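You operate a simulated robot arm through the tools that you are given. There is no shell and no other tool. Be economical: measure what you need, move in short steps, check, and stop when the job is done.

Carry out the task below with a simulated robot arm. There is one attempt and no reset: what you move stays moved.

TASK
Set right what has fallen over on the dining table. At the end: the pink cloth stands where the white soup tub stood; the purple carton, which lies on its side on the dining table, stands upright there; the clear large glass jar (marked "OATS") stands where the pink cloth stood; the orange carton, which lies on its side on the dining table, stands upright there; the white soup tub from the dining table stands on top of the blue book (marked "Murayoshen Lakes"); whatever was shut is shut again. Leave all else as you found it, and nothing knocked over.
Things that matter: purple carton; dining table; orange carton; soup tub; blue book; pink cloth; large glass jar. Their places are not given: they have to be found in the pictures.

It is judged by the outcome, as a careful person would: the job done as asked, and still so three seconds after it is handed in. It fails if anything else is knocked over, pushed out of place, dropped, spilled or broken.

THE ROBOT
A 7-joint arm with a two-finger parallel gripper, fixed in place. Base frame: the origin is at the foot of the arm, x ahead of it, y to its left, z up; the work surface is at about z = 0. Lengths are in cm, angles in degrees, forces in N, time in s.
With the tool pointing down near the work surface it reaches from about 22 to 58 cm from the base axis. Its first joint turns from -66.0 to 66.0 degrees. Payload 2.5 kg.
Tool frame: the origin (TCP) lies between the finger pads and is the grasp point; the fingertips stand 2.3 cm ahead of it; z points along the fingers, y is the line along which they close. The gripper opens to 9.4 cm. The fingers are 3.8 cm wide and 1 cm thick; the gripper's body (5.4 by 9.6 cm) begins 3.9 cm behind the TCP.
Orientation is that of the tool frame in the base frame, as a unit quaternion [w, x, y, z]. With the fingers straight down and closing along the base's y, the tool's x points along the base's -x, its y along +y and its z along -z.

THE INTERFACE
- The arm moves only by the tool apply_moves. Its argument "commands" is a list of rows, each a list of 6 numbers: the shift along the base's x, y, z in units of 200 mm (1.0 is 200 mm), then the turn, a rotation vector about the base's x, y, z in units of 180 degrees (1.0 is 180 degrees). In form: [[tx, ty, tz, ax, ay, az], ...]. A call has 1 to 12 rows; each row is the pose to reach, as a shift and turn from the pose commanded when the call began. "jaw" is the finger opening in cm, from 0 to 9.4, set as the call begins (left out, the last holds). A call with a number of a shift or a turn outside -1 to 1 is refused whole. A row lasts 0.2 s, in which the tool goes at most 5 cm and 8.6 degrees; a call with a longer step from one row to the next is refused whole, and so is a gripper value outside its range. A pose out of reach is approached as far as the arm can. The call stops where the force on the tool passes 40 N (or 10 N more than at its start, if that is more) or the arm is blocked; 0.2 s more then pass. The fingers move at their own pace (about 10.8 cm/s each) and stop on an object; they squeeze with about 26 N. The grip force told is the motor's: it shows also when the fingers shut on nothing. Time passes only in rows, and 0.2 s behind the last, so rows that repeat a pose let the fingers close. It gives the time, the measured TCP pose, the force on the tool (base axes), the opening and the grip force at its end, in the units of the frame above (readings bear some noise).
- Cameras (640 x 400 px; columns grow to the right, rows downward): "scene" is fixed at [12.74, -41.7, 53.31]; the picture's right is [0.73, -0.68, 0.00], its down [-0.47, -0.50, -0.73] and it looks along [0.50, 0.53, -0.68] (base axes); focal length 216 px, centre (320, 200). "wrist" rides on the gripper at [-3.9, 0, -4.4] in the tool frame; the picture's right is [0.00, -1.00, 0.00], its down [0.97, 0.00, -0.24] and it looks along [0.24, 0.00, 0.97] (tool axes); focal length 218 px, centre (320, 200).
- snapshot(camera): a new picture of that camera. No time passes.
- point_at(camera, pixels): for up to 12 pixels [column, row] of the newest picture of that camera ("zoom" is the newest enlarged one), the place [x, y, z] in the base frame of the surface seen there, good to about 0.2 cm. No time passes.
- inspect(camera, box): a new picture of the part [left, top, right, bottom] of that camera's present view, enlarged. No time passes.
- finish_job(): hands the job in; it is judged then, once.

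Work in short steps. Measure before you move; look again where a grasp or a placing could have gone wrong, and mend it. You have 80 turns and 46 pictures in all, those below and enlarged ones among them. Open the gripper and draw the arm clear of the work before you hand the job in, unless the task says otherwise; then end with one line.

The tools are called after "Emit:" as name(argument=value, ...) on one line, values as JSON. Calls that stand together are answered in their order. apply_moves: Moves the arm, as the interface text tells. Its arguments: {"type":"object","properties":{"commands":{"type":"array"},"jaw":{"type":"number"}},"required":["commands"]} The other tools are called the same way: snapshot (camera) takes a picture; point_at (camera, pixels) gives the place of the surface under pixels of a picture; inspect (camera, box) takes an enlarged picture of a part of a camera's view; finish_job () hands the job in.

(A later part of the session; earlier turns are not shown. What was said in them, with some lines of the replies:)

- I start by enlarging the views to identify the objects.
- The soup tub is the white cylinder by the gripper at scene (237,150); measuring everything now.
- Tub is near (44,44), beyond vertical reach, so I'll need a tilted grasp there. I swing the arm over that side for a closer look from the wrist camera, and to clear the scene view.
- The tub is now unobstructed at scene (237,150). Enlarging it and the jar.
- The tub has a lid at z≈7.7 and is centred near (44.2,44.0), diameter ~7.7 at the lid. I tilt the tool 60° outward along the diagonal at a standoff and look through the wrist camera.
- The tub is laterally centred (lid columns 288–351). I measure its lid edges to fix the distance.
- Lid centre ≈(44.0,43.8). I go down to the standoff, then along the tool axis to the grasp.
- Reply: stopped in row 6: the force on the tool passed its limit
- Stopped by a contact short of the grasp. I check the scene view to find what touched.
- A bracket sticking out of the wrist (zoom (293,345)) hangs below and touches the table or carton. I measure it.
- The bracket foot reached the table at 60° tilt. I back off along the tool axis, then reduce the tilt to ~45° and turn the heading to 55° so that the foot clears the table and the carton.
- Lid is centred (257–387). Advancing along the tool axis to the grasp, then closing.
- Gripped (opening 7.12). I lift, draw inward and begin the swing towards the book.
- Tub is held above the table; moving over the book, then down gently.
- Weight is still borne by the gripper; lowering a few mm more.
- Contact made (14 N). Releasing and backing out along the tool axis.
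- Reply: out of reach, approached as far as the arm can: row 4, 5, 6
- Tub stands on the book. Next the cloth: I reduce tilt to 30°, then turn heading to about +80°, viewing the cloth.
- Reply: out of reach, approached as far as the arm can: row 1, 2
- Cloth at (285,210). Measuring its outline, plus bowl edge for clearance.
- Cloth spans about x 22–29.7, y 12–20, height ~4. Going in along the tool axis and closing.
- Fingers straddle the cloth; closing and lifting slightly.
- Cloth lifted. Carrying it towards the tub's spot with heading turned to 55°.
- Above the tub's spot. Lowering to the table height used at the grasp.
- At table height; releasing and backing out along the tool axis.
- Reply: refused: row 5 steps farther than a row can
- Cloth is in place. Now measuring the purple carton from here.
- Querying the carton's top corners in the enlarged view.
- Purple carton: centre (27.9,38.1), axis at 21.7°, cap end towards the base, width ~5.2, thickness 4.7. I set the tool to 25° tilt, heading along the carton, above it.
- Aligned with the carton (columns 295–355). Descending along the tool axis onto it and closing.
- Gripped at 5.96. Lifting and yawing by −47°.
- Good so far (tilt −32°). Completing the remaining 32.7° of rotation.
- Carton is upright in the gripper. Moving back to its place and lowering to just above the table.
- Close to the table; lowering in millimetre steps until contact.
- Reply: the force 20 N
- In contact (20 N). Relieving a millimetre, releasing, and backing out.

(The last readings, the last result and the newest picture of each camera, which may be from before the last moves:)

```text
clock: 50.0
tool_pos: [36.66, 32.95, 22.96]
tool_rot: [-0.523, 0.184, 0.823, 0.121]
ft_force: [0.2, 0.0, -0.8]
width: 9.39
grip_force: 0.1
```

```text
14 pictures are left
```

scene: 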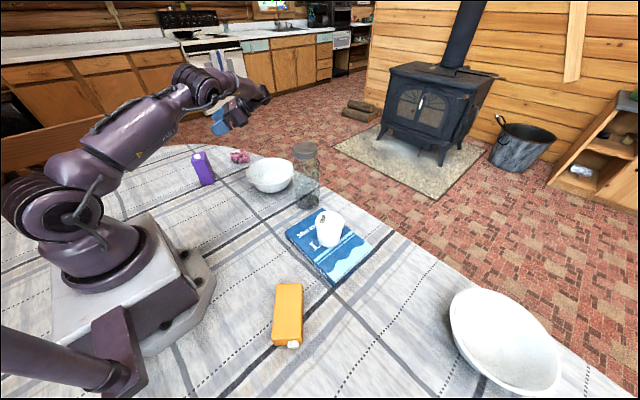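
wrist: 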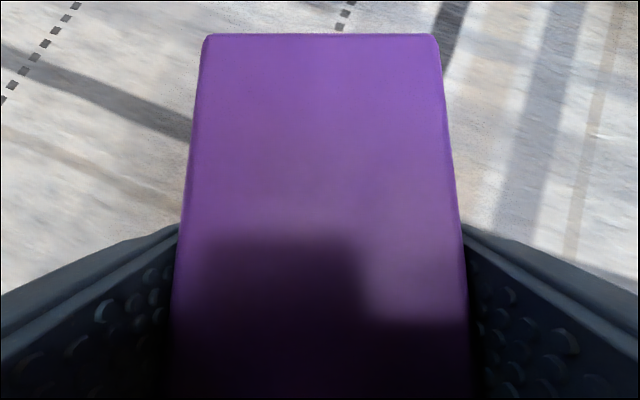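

Purple carton stands. Now the orange carton; I measure it again along with the dark object at the lower left.

Emit:
inspect(camera="scene", box=[60, 230, 380, 400])

Emit:
point_at(camera="zoom", pixels=[[434, 110], [482, 110], [424, 222], [478, 225], [118, 175], [140, 250], [60, 250], [100, 300], [250, 235], [470, 229], [535, 20], [515, 0]])

Emit:
point_at(camera="scene", pixels=[[275, 288], [300, 288], [274, 340], [299, 341], [273, 345], [330, 245], [318, 226], [342, 224], [328, 212], [240, 155], [203, 156], [206, 186]])

```text
2.00 times, centred on (220, 315) of scene
```

zoom: 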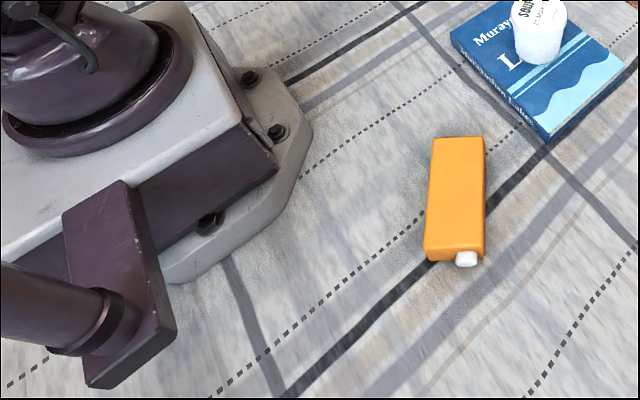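

```text
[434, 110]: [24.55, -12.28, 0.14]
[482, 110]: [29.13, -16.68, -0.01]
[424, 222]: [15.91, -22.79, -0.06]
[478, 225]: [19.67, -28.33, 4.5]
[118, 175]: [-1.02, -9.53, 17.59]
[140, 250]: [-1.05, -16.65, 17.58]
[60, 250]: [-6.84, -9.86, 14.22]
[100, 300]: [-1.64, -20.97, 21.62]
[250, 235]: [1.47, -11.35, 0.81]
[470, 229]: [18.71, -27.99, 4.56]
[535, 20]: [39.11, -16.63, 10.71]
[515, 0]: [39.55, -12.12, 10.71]
```

```text
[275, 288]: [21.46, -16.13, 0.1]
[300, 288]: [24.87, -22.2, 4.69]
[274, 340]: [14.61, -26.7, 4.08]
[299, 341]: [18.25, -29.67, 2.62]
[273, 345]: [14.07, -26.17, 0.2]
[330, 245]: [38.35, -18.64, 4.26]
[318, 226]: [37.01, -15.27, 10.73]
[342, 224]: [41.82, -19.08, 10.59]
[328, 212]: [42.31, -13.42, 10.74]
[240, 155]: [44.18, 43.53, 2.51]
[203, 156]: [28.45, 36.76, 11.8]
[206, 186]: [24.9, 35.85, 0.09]
```

Emit:
point_at(camera="zoom", pixels=[[435, 141], [481, 140], [428, 240], [482, 240], [455, 243], [458, 140], [431, 190], [482, 190]])

```text
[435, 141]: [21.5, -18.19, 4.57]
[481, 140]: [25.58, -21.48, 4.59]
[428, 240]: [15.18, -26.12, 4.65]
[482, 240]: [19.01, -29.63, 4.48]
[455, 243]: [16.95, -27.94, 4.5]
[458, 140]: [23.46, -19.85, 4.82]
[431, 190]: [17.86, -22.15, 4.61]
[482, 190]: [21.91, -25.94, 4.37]
```

Orange axis at 51.2°, cap end centre (17.1,−27.9). I return the tool to a 15° tilt, then swing across with yaw to heading 51°.

Emit:
apply_moves(commands=[[-0.03, -0.08, 0.01, -0.019, -0.0402, 0], [-0.06, -0.16, 0.02, -0.038, -0.0804, 0], [-0.09, -0.24, 0.03, -0.0569, -0.1205, 0], [-0.12, -0.32, 0.05, -0.0759, -0.1607, 0], [-0.15, -0.4, 0.07, -0.0949, -0.2009, 0], [-0.18, -0.48, 0.09, -0.1139, -0.2411, 0], [-0.21, -0.56, 0.11, -0.1329, -0.2813, 0], [-0.24, -0.64, 0.13, -0.1518, -0.3214, 0], [-0.27, -0.72, 0.15, -0.1708, -0.3616, 0], [-0.3, -0.8, 0.17, -0.1898, -0.4018, 0], [-0.3, -0.8, 0.17, -0.1898, -0.4018, 0]])

Emit:
apply_moves(commands=[[-0.02, -0.1, 0, 0, 0, 0.0425], [-0.04, -0.2, 0, 0, 0, 0.085], [-0.06, -0.3, 0, 0, 0, 0.1275], [-0.08, -0.4, 0, 0, 0, 0.17], [-0.1, -0.5, 0, 0, 0, 0.2125], [-0.12, -0.6, 0, 0, 0, 0.255], [-0.14, -0.7, 0, 0, 0, 0.2975], [-0.16, -0.8, 0, 0, 0, 0.34], [-0.18, -0.9, 0, 0, 0, 0.3825], [-0.2, -1.0, 0, 0, 0, 0.425], [-0.2, -1.0, 0, 0, 0, 0.425]])

```text
clock: 52.4
tool_pos: [30.18, 16.61, 26.44]
tool_rot: [0.129, 0.215, 0.968, -0.027]
ft_force: [-0.4, -0.5, -0.1]
width: 9.4
grip_force: 0.0
```

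```text
clock: 54.8
tool_pos: [26.31, -3.5, 26.3]
tool_rot: [0.116, -0.431, 0.893, 0.059]
ft_force: [0.0, -0.8, -0.1]
width: 9.42
grip_force: 0.2
```

Reached heading 51.5°, tilt 15°. Moving over the orange carton.

Emit:
apply_moves(commands=[[-0.06, -0.15, -0.04, 0, 0, 0], [-0.13, -0.32, -0.1, 0, 0, 0], [-0.2, -0.48, -0.16, 0, 0, 0], [-0.27, -0.64, -0.24, 0, 0, 0], [-0.34, -0.8, -0.32, 0, 0, 0], [-0.4, -0.95, -0.4, 0, 0, 0], [-0.4, -0.95, -0.4, 0, 0, 0]])

Emit:
snapshot(camera="wrist")

```text
clock: 56.4
tool_pos: [18.31, -22.4, 18.34]
tool_rot: [0.117, -0.431, 0.893, 0.058]
ft_force: [0.2, -0.6, -0.3]
width: 9.4
grip_force: 0.0
```

```text
12 pictures are left
```

wrist: 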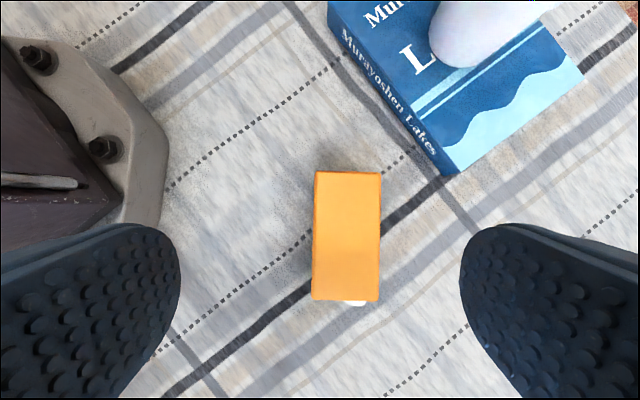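

Aligned. Descending along the tool axis onto the carton, then closing.

Emit:
apply_moves(commands=[[0, -0.07, -0.1, 0, 0, 0], [-0.005, -0.14, -0.22, 0, 0, 0], [-0.01, -0.207, -0.33, 0, 0, 0], [0.02, -0.17, -0.5, 0, 0, 0], [0.04, -0.143, -0.63, 0, 0, 0], [0.055, -0.125, -0.72, 0, 0, 0], [0.0625, -0.115, -0.765, 0, 0, 0], [0.0625, -0.115, -0.765, 0, 0, 0]])

Emit:
apply_moves(commands=[[0, 0, 0, 0, 0, 0], [0, 0, 0, 0, 0, 0], [0, 0, 0, 0, 0, 0], [0, 0, 0, 0, 0, 0]], jaw=3.5)

Emit:
apply_moves(commands=[[0, 0, 0.08, 0, 0, 0], [0, 0, 0.25, 0, 0, 0], [0, 0, 0.45, 0, 0, 0], [0, 0, 0.65, 0, 0, 0], [0, 0, 0.65, 0, 0, 0]])

```text
clock: 58.2
tool_pos: [19.77, -24.55, 2.84]
tool_rot: [0.117, -0.431, 0.893, 0.058]
ft_force: [0.1, 0.3, -0.5]
width: 9.39
grip_force: 0.0
```

```text
clock: 59.2
tool_pos: [19.61, -24.48, 2.91]
tool_rot: [0.117, -0.43, 0.893, 0.059]
ft_force: [-0.2, 0.0, 0.2]
width: 5.96
grip_force: 26.1
```

```text
clock: 60.4
tool_pos: [19.88, -24.64, 16.15]
tool_rot: [0.117, -0.431, 0.893, 0.059]
ft_force: [-0.5, 0.3, -2.7]
width: 5.98
grip_force: 26.1
```

Orange carton lifted. Rotating −90° about the closing axis to bring the cap up.

Emit:
apply_moves(commands=[[0, 0, 0, -0.0355, 0.0284, 0], [0, 0, 0, -0.0709, 0.0568, 0], [0, 0, 0, -0.1064, 0.0853, 0], [0, 0, 0, -0.1419, 0.1137, 0], [0, 0, 0, -0.1774, 0.1421, 0], [0, 0, 0, -0.2128, 0.1705, 0], [0, 0, 0, -0.2483, 0.1989, 0], [0, 0, 0, -0.2838, 0.2273, 0], [0, 0, 0, -0.3192, 0.2558, 0], [0, 0, 0, -0.3547, 0.2842, 0], [0, 0, 0, -0.3902, 0.3126, 0], [0, 0, 0, -0.3902, 0.3126, 0]])

Emit:
snapshot(camera="scene")

```text
clock: 63.0
tool_pos: [19.66, -24.66, 16.1]
tool_rot: [-0.551, -0.344, 0.714, -0.263]
ft_force: [0.5, 1.0, -2.3]
width: 6.0
grip_force: 26.2
```

```text
11 pictures are left
```

scene: 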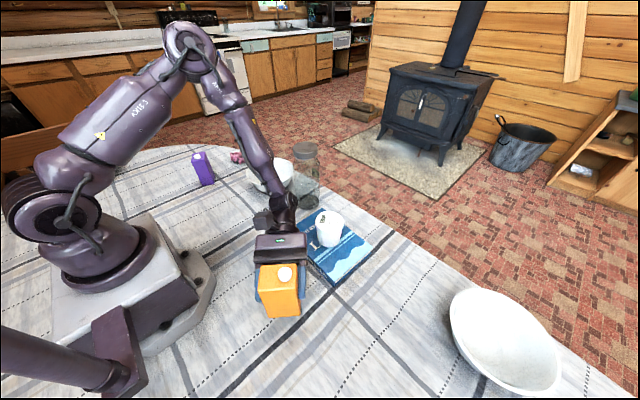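

Upright in hand. Lowering to just above the table.

Emit:
apply_moves(commands=[[0, 0, -0.1, 0, 0, 0], [0, 0, -0.22, 0, 0, 0], [0, 0, -0.33, 0, 0, 0], [0, 0, -0.41, 0, 0, 0], [0, 0, -0.44, 0, 0, 0], [0, 0, -0.44, 0, 0, 0]])

Emit:
apply_moves(commands=[[0, 0, -0.01, 0, 0, 0], [0, 0, -0.02, 0, 0, 0], [0, 0, -0.02, 0, 0, 0]])

Emit:
inspect(camera="scene", box=[220, 180, 364, 340])

```text
clock: 64.4
tool_pos: [19.58, -24.54, 7.13]
tool_rot: [-0.55, -0.344, 0.715, -0.261]
ft_force: [-1.1, 0.7, -1.3]
width: 5.98
grip_force: 25.5
```

```text
clock: 65.2
tool_pos: [19.66, -24.53, 6.87]
tool_rot: [-0.549, -0.344, 0.715, -0.261]
ft_force: [0.3, 0.0, -1.6]
width: 5.97
grip_force: 25.8
```

```text
2.50 times, centred on (292, 260) of scene
```

zoom: 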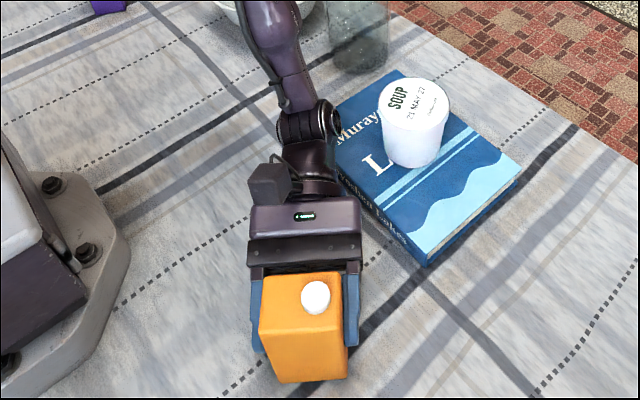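

Emit:
apply_moves(commands=[[0, 0, -0.005, 0, 0, 0], [0, 0, -0.01, 0, 0, 0], [0, 0, -0.01, 0, 0, 0]])

```text
clock: 66.0
tool_pos: [19.66, -24.6, 6.68]
tool_rot: [-0.55, -0.344, 0.715, -0.261]
ft_force: [-1.7, 0.5, -3.1]
width: 5.97
grip_force: 26.6
```

Emit:
apply_moves(commands=[[0, 0, -0.006, 0, 0, 0], [0, 0, -0.012, 0, 0, 0], [0, 0, -0.012, 0, 0, 0]])

```text
clock: 66.8
tool_pos: [19.59, -24.57, 6.52]
tool_rot: [-0.55, -0.343, 0.716, -0.26]
ft_force: [0.4, 0.0, -2.2]
width: 5.99
grip_force: 25.8
```

Emit:
apply_moves(commands=[[0, 0, -0.006, 0, 0, 0], [0, 0, -0.012, 0, 0, 0], [0, 0, -0.012, 0, 0, 0]])

```text
clock: 67.6
tool_pos: [19.58, -24.59, 6.29]
tool_rot: [-0.553, -0.341, 0.714, -0.263]
ft_force: [3.1, 2.0, 27.6]
width: 6.02
grip_force: 25.8
```

Contact (28 N). Relieving, releasing, then backing out and up.

Emit:
apply_moves(commands=[[0, 0, 0.008, 0, 0, 0], [0, 0, 0.008, 0, 0, 0]])

Emit:
apply_moves(commands=[[0, 0, 0, 0, 0, 0], [0, 0, 0, 0, 0, 0], [0, 0, 0, 0, 0, 0]], jaw=9.4)

Emit:
apply_moves(commands=[[0.03, 0.038, 0.013, 0, 0, 0], [0.08, 0.1, 0.034, 0, 0, 0], [0.14, 0.175, 0.06, 0, 0, 0], [0.19, 0.236, 0.1, 0, 0, 0], [0.19, 0.236, 0.25, 0, 0, 0], [0.19, 0.236, 0.45, 0, 0, 0], [0.19, 0.25, 0.65, 0, 0, 0], [0.19, 0.3, 0.85, 0, 0, 0]])

Emit:
snapshot(camera="scene")

```text
clock: 68.2
tool_pos: [19.61, -24.62, 6.3]
tool_rot: [-0.551, -0.342, 0.716, -0.26]
ft_force: [-1.2, -7.8, 12.4]
width: 5.96
grip_force: 26.5
```

```text
clock: 69.0
tool_pos: [19.75, -24.56, 6.27]
tool_rot: [-0.55, -0.343, 0.715, -0.26]
ft_force: [-0.8, -0.8, -0.4]
width: 9.38
grip_force: 0.1
```

```text
clock: 70.8
tool_pos: [23.36, -18.83, 23.31]
tool_rot: [-0.55, -0.343, 0.715, -0.261]
ft_force: [0.2, 0.2, 0.2]
width: 9.39
grip_force: 0.0
```

```text
9 pictures are left
```

scene: 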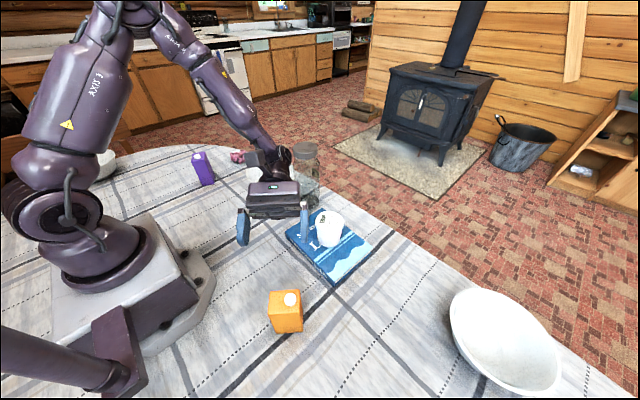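

Orange carton stands upright. Now the jar: I bring the tool back to vertical and to heading 0 to look at the jar from above.

Emit:
apply_moves(commands=[[0.02, 0.05, 0.03, 0.0361, -0.0289, 0], [0.04, 0.1, 0.06, 0.0723, -0.0579, 0], [0.06, 0.15, 0.09, 0.1084, -0.0868, 0], [0.08, 0.2, 0.12, 0.1445, -0.1158, 0], [0.1, 0.25, 0.15, 0.1807, -0.1447, 0], [0.12, 0.3, 0.18, 0.2168, -0.1737, 0], [0.14, 0.35, 0.21, 0.2529, -0.2026, 0], [0.16, 0.4, 0.23, 0.2891, -0.2316, 0], [0.18, 0.45, 0.25, 0.3252, -0.2605, 0]])

Emit:
apply_moves(commands=[[0.02, 0.06, 0, 0, 0, -0.0408], [0.04, 0.12, 0, 0, 0, -0.0816], [0.06, 0.18, 0, 0, 0, -0.1224], [0.08, 0.24, 0, 0, 0, -0.1632], [0.1, 0.3, 0, 0, 0, -0.204], [0.12, 0.36, 0, 0, 0, -0.2448], [0.14, 0.42, 0, 0, 0, -0.2856], [0.14, 0.42, 0, 0, 0, -0.2856]])

Emit:
snapshot(camera="wrist")

```text
clock: 72.8
tool_pos: [27.1, -9.56, 28.25]
tool_rot: [0.001, -0.435, 0.9, 0.002]
ft_force: [0.2, 0.3, -0.7]
width: 9.42
grip_force: 0.0
```

```text
clock: 74.6
tool_pos: [29.87, -1.02, 28.37]
tool_rot: [0.0, 0.0, 1.0, 0.003]
ft_force: [-0.2, 0.2, 0.4]
width: 9.41
grip_force: 0.1
```

```text
8 pictures are left
```

wrist: 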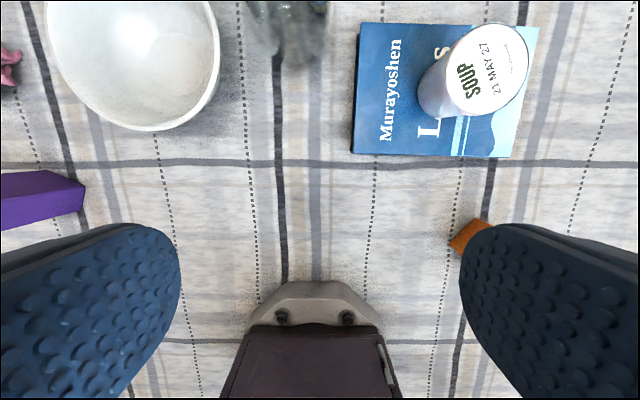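

The jar is at the top edge near column 290. Tilting outward 45° to see it.

Emit:
apply_moves(commands=[[0.02, 0.02, 0.03, 0, -0.042, 0], [0.04, 0.04, 0.06, 0, -0.083, 0], [0.06, 0.06, 0.1, 0, -0.125, 0], [0.08, 0.08, 0.14, 0, -0.167, 0], [0.1, 0.1, 0.18, 0, -0.208, 0], [0.12, 0.12, 0.2, 0, -0.25, 0], [0.12, 0.12, 0.2, 0, -0.25, 0]])

Emit:
snapshot(camera="wrist")

```text
clock: 76.2
tool_pos: [32.08, 1.1, 32.46]
tool_rot: [0.383, -0.003, 0.924, 0.003]
ft_force: [-0.3, 0.3, 0.2]
width: 9.4
grip_force: 0.1
```

```text
7 pictures are left
```

wrist: 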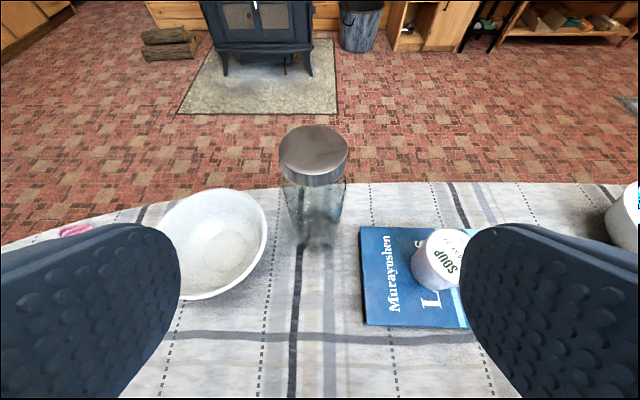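

Emit:
point_at(camera="wrist", pixels=[[282, 155], [345, 155], [314, 130], [314, 155], [314, 170], [300, 182], [290, 205], [314, 205], [338, 205], [300, 230], [328, 230], [314, 245]])

Emit:
inspect(camera="wrist", box=[260, 110, 372, 260])

Emit:
point_at(camera="scene", pixels=[[293, 152], [316, 152], [305, 144], [305, 156], [295, 185], [318, 185], [307, 185], [307, 165], [298, 165], [316, 165], [232, 165], [290, 190]])

```text
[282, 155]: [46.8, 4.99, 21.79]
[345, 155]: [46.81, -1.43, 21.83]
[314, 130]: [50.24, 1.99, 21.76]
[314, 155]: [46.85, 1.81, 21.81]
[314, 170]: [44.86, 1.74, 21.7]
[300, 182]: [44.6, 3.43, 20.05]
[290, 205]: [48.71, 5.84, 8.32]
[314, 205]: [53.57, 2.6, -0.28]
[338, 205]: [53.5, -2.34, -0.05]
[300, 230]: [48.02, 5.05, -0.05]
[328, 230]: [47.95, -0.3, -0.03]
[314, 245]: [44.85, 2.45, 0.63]
```

```text
2.67 times, centred on (316, 185) of wrist
```

zoom: 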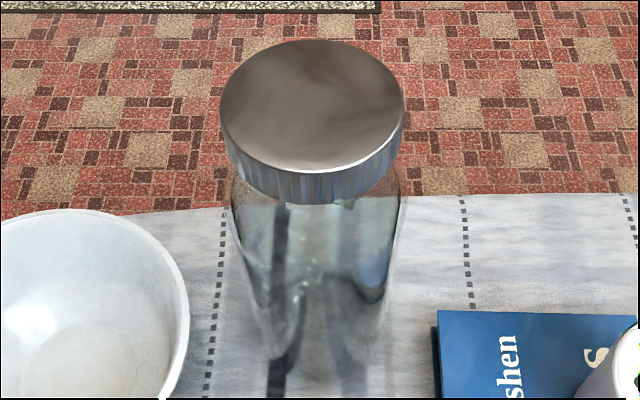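

```text
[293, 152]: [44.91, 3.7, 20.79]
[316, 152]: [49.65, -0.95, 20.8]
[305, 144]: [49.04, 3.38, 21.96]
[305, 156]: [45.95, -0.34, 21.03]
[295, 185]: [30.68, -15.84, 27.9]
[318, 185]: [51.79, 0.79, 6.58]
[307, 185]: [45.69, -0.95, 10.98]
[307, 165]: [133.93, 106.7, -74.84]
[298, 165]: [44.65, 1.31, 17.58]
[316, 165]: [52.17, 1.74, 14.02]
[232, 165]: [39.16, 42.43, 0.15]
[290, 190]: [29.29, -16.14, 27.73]
```

Jar: lid centre (47.4,1.8), top 21.8, lid ~7 cm, body ~8.3 cm. I'll level the tool to 85° and come from above with the fingers straddling it, to grip the body rather than the lid.

Emit:
apply_moves(commands=[[0.12, 0.006, 0, 0, -0.037, 0], [0.24, 0.012, 0, 0, -0.074, 0], [0.36, 0.018, 0, 0, -0.111, 0], [0.48, 0.024, 0, 0, -0.148, 0], [0.6, 0.03, 0, 0, -0.185, 0], [0.716, 0.035, 0, 0, -0.222, 0], [0.716, 0.035, 0, 0, -0.222, 0], [0.716, 0.035, 0, 0, -0.222, 0]], jaw=9.4)

```text
clock: 78.0
tool_pos: [46.61, 1.71, 32.26]
tool_rot: [0.675, -0.002, 0.737, 0.002]
ft_force: [-0.7, 0.2, -0.5]
width: 9.37
grip_force: 0.0
```

Level and centred above the jar. Descending slowly (it halts if it touches).

Emit:
apply_moves(commands=[[0, 0.003, -0.15, 0, 0, 0], [0, 0.003, -0.3, 0, 0, 0], [0, 0.003, -0.4, 0, 0, 0], [0, 0.003, -0.48, 0, 0, 0], [0, 0.003, -0.55, 0, 0, 0], [0, 0.003, -0.62, 0, 0, 0], [0, 0.003, -0.7, 0, 0, 0], [0, 0.003, -0.78, 0, 0, 0], [0, 0.003, -0.85, 0, 0, 0], [0, 0.003, -0.92, 0, 0, 0], [0, 0.003, -0.99, 0, 0, 0], [0, 0.003, -0.99, 0, 0, 0]])

Emit:
inspect(camera="scene", box=[220, 120, 360, 240])

```text
clock: 80.6
tool_pos: [46.56, 2.22, 12.55]
tool_rot: [0.676, -0.003, 0.737, 0.002]
ft_force: [0.6, 0.3, 0.3]
width: 9.4
grip_force: 0.1
```

```text
3.33 times, centred on (290, 180) of scene
```

zoom: 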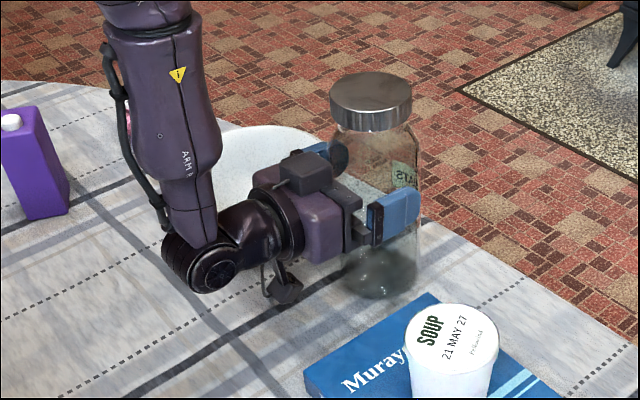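

No contact; fingers straddle the jar body. Closing and lifting a little.

Emit:
apply_moves(commands=[[0, 0, 0, 0, 0, 0], [0, 0, 0, 0, 0, 0], [0, 0, 0, 0, 0, 0], [0, 0, 0, 0, 0, 0]], jaw=6)

Emit:
apply_moves(commands=[[0, 0, 0.03, 0, 0, 0], [0, 0, 0.08, 0, 0, 0], [0, 0, 0.15, 0, 0, 0], [0, 0, 0.15, 0, 0, 0]])

```text
clock: 81.6
tool_pos: [46.39, 2.17, 12.48]
tool_rot: [0.675, -0.002, 0.737, 0.001]
ft_force: [1.9, -3.1, 0.5]
width: 8.78
grip_force: 26.0
```

```text
clock: 82.6
tool_pos: [46.63, 1.94, 15.51]
tool_rot: [0.675, -0.002, 0.738, 0.001]
ft_force: [-0.2, 0.4, -5.8]
width: 8.74
grip_force: 26.0
```

Jar held (8.75 cm, ~6 N). Raising to clear the bowl and swinging the jar around the wrist towards the cloth's old place.

Emit:
apply_moves(commands=[[0, 0, 0.14, 0, 0, 0], [0, 0, 0.28, 0, 0, 0], [0, 0, 0.42, 0, 0, 0], [0.0185, 0.1175, 0.42, 0, 0, 0.0426], [0.0195, 0.2325, 0.42, 0, 0, 0.0852], [0.0035, 0.3425, 0.42, 0, 0, 0.1278], [-0.0295, 0.446, 0.42, 0, 0, 0.1704], [-0.077, 0.54, 0.42, 0, 0, 0.213], [-0.1395, 0.6235, 0.42, 0, 0, 0.2556], [-0.214, 0.6935, 0.42, 0, 0, 0.2981], [-0.214, 0.6935, 0.42, 0, 0, 0.2981]])

Emit:
apply_moves(commands=[[-0.0855, 0.056, 0, 0, 0, 0.0426], [-0.1785, 0.096, 0, 0, 0, 0.0852], [-0.279, 0.1195, 0, 0, 0, 0.1278], [-0.383, 0.1255, 0, 0, 0, 0.1704], [-0.489, 0.114, 0, 0, 0, 0.213], [-0.5945, 0.0845, 0, 0, 0, 0.2556], [-0.697, 0.037, 0, 0, 0, 0.2981], [-0.7935, -0.027, 0, 0, 0, 0.3407], [-0.7935, -0.027, 0, 0, 0, 0.3407]])

Emit:
snapshot(camera="scene")

```text
clock: 85.0
tool_pos: [42.36, 15.82, 23.55]
tool_rot: [0.602, -0.335, 0.656, 0.307]
ft_force: [-0.2, 0.7, -5.3]
width: 8.74
grip_force: 26.1
```

```text
clock: 87.0
tool_pos: [26.35, 15.12, 24.15]
tool_rot: [-0.362, 0.623, -0.395, -0.57]
ft_force: [-0.2, -0.1, -5.1]
width: 8.74
grip_force: 26.3
```

```text
4 pictures are left
```

scene: 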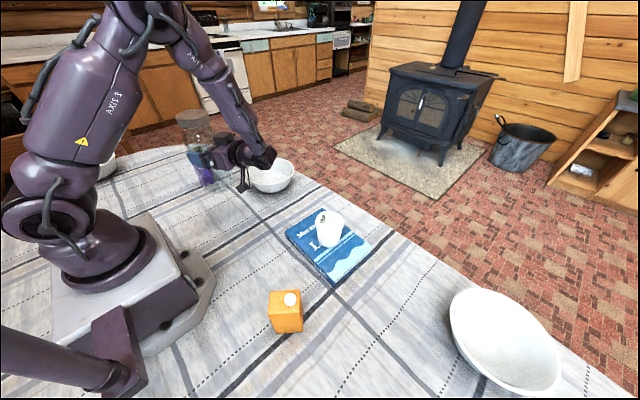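

Jar is upright above the cloth's old spot. Lowering.

Emit:
apply_moves(commands=[[0, 0, -0.12, 0, 0, 0], [0, 0, -0.25, 0, 0, 0], [0, 0, -0.36, 0, 0, 0], [0, 0, -0.45, 0, 0, 0], [0, 0, -0.51, 0, 0, 0], [0, 0, -0.545, 0, 0, 0], [0, 0, -0.56, 0, 0, 0], [0, 0, -0.56, 0, 0, 0]])

Emit:
apply_moves(commands=[[0, 0, -0.005, 0, 0, 0], [0, 0, -0.01, 0, 0, 0], [0, 0, -0.01, 0, 0, 0]])

```text
clock: 88.8
tool_pos: [26.35, 15.12, 12.64]
tool_rot: [-0.362, 0.623, -0.394, -0.571]
ft_force: [-0.8, -4.6, 9.2]
width: 8.76
grip_force: 26.5
```

```text
clock: 89.6
tool_pos: [26.5, 15.39, 12.58]
tool_rot: [-0.363, 0.622, -0.394, -0.571]
ft_force: [-1.9, -9.9, 25.8]
width: 8.75
grip_force: 25.7
```

Touching down (26 N). Relieving slightly, checking the stance, then releasing.

Emit:
apply_moves(commands=[[0, 0, 0.008, 0, 0, 0], [0, 0, 0.01, 0, 0, 0]])

Emit:
inspect(camera="scene", box=[160, 110, 300, 240])

```text
clock: 90.2
tool_pos: [26.35, 15.45, 12.68]
tool_rot: [-0.361, 0.623, -0.395, -0.571]
ft_force: [-5.3, -2.0, 8.3]
width: 8.76
grip_force: 26.1
```

```text
3.08 times, centred on (230, 175) of scene
```

zoom: 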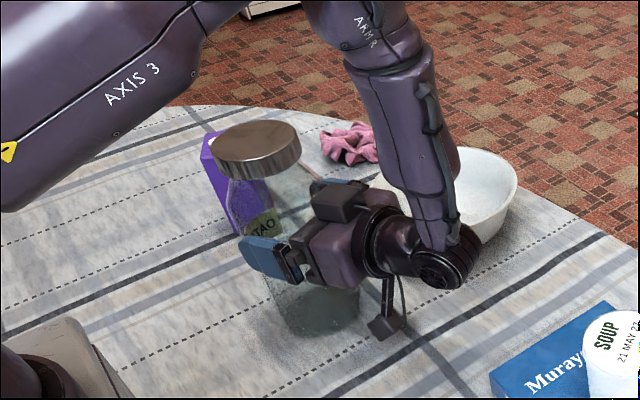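

Jar stands upright. Opening, then going straight up.

Emit:
apply_moves(commands=[[0, 0, 0, 0, 0, 0], [0, 0, 0, 0, 0, 0], [0, 0, 0, 0, 0, 0], [0, 0, 0, 0, 0, 0]], jaw=9.4)

Emit:
apply_moves(commands=[[0, 0, 0.04, 0, 0, 0], [0, 0, 0.1, 0, 0, 0], [0, 0, 0.18, 0, 0, 0], [0, 0, 0.28, 0, 0, 0], [0, 0, 0.4, 0, 0, 0], [0, 0, 0.52, 0, 0, 0], [0, 0, 0.64, 0, 0, 0], [0, 0, 0.78, 0, 0, 0], [0, 0, 0.9, 0, 0, 0], [0, 0, 0.9, 0, 0, 0]])

Emit:
snapshot(camera="scene")

```text
clock: 91.2
tool_pos: [26.54, 15.4, 12.76]
tool_rot: [-0.362, 0.623, -0.394, -0.571]
ft_force: [0.0, 1.1, 0.2]
width: 9.4
grip_force: 0.1
```

```text
clock: 93.4
tool_pos: [26.21, 15.33, 30.81]
tool_rot: [-0.362, 0.623, -0.395, -0.57]
ft_force: [0.3, -0.6, -0.9]
width: 9.4
grip_force: 0.2
```

```text
2 pictures are left
```

scene: 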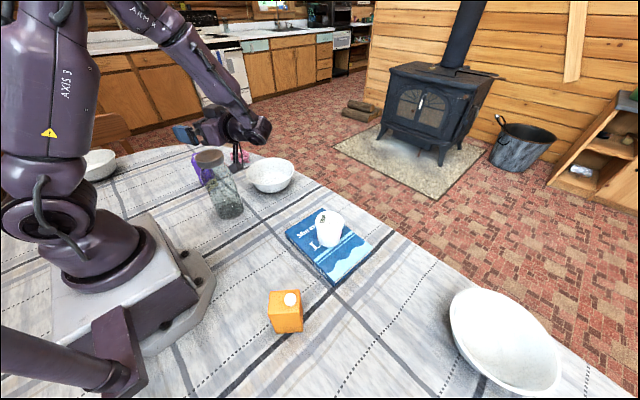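

All stands. I verify jar, tub and carton positions by point readings and draw the arm further clear.

Emit:
point_at(camera="scene", pixels=[[200, 157], [220, 157], [210, 152], [210, 160], [228, 205], [290, 298], [328, 222], [198, 156]])

Emit:
apply_moves(commands=[[0.04, -0.09, 0.02, 0, 0, 0], [0.08, -0.18, 0.04, 0, 0, 0], [0.12, -0.27, 0.05, 0, 0, 0], [0.16, -0.36, 0.05, 0, 0, 0], [0.16, -0.36, 0.05, 0, 0, 0]])

Emit:
inspect(camera="scene", box=[160, 130, 360, 350])

```text
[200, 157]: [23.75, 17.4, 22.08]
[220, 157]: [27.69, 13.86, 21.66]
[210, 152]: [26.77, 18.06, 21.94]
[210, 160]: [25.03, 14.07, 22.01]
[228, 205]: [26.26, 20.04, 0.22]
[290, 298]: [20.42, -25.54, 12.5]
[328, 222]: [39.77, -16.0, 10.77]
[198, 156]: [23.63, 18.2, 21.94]
```

```text
clock: 94.6
tool_pos: [29.48, 8.18, 31.74]
tool_rot: [-0.361, 0.623, -0.394, -0.571]
ft_force: [0.6, -0.3, -0.1]
width: 9.41
grip_force: 0.0
```

```text
1.82 times, centred on (260, 240) of scene
```

zoom: 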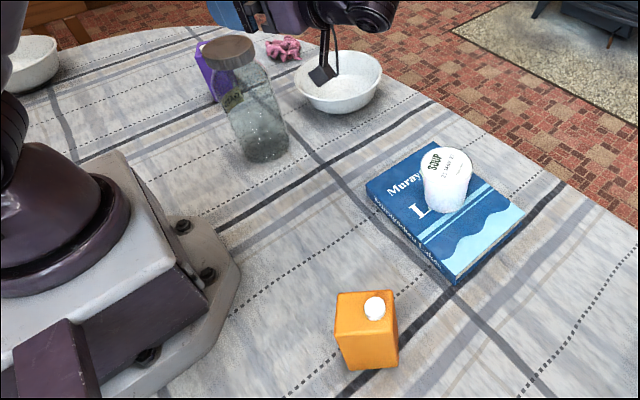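

Jar centre is ≈(25.9,16), the tub is on the book, both cartons are upright, the cloth is at the tub's spot, and the gripper is open and clear. Handing in.

Emit:
finish_job()

```text
The job is handed in.
```

The job is handed in: the soup tub is on the blue book, the pink cloth is where the tub stood, and the OATS jar, still shut, is where the cloth was. The purple and orange cartons both stand upright, and the last pictures show nothing else moved or knocked over.
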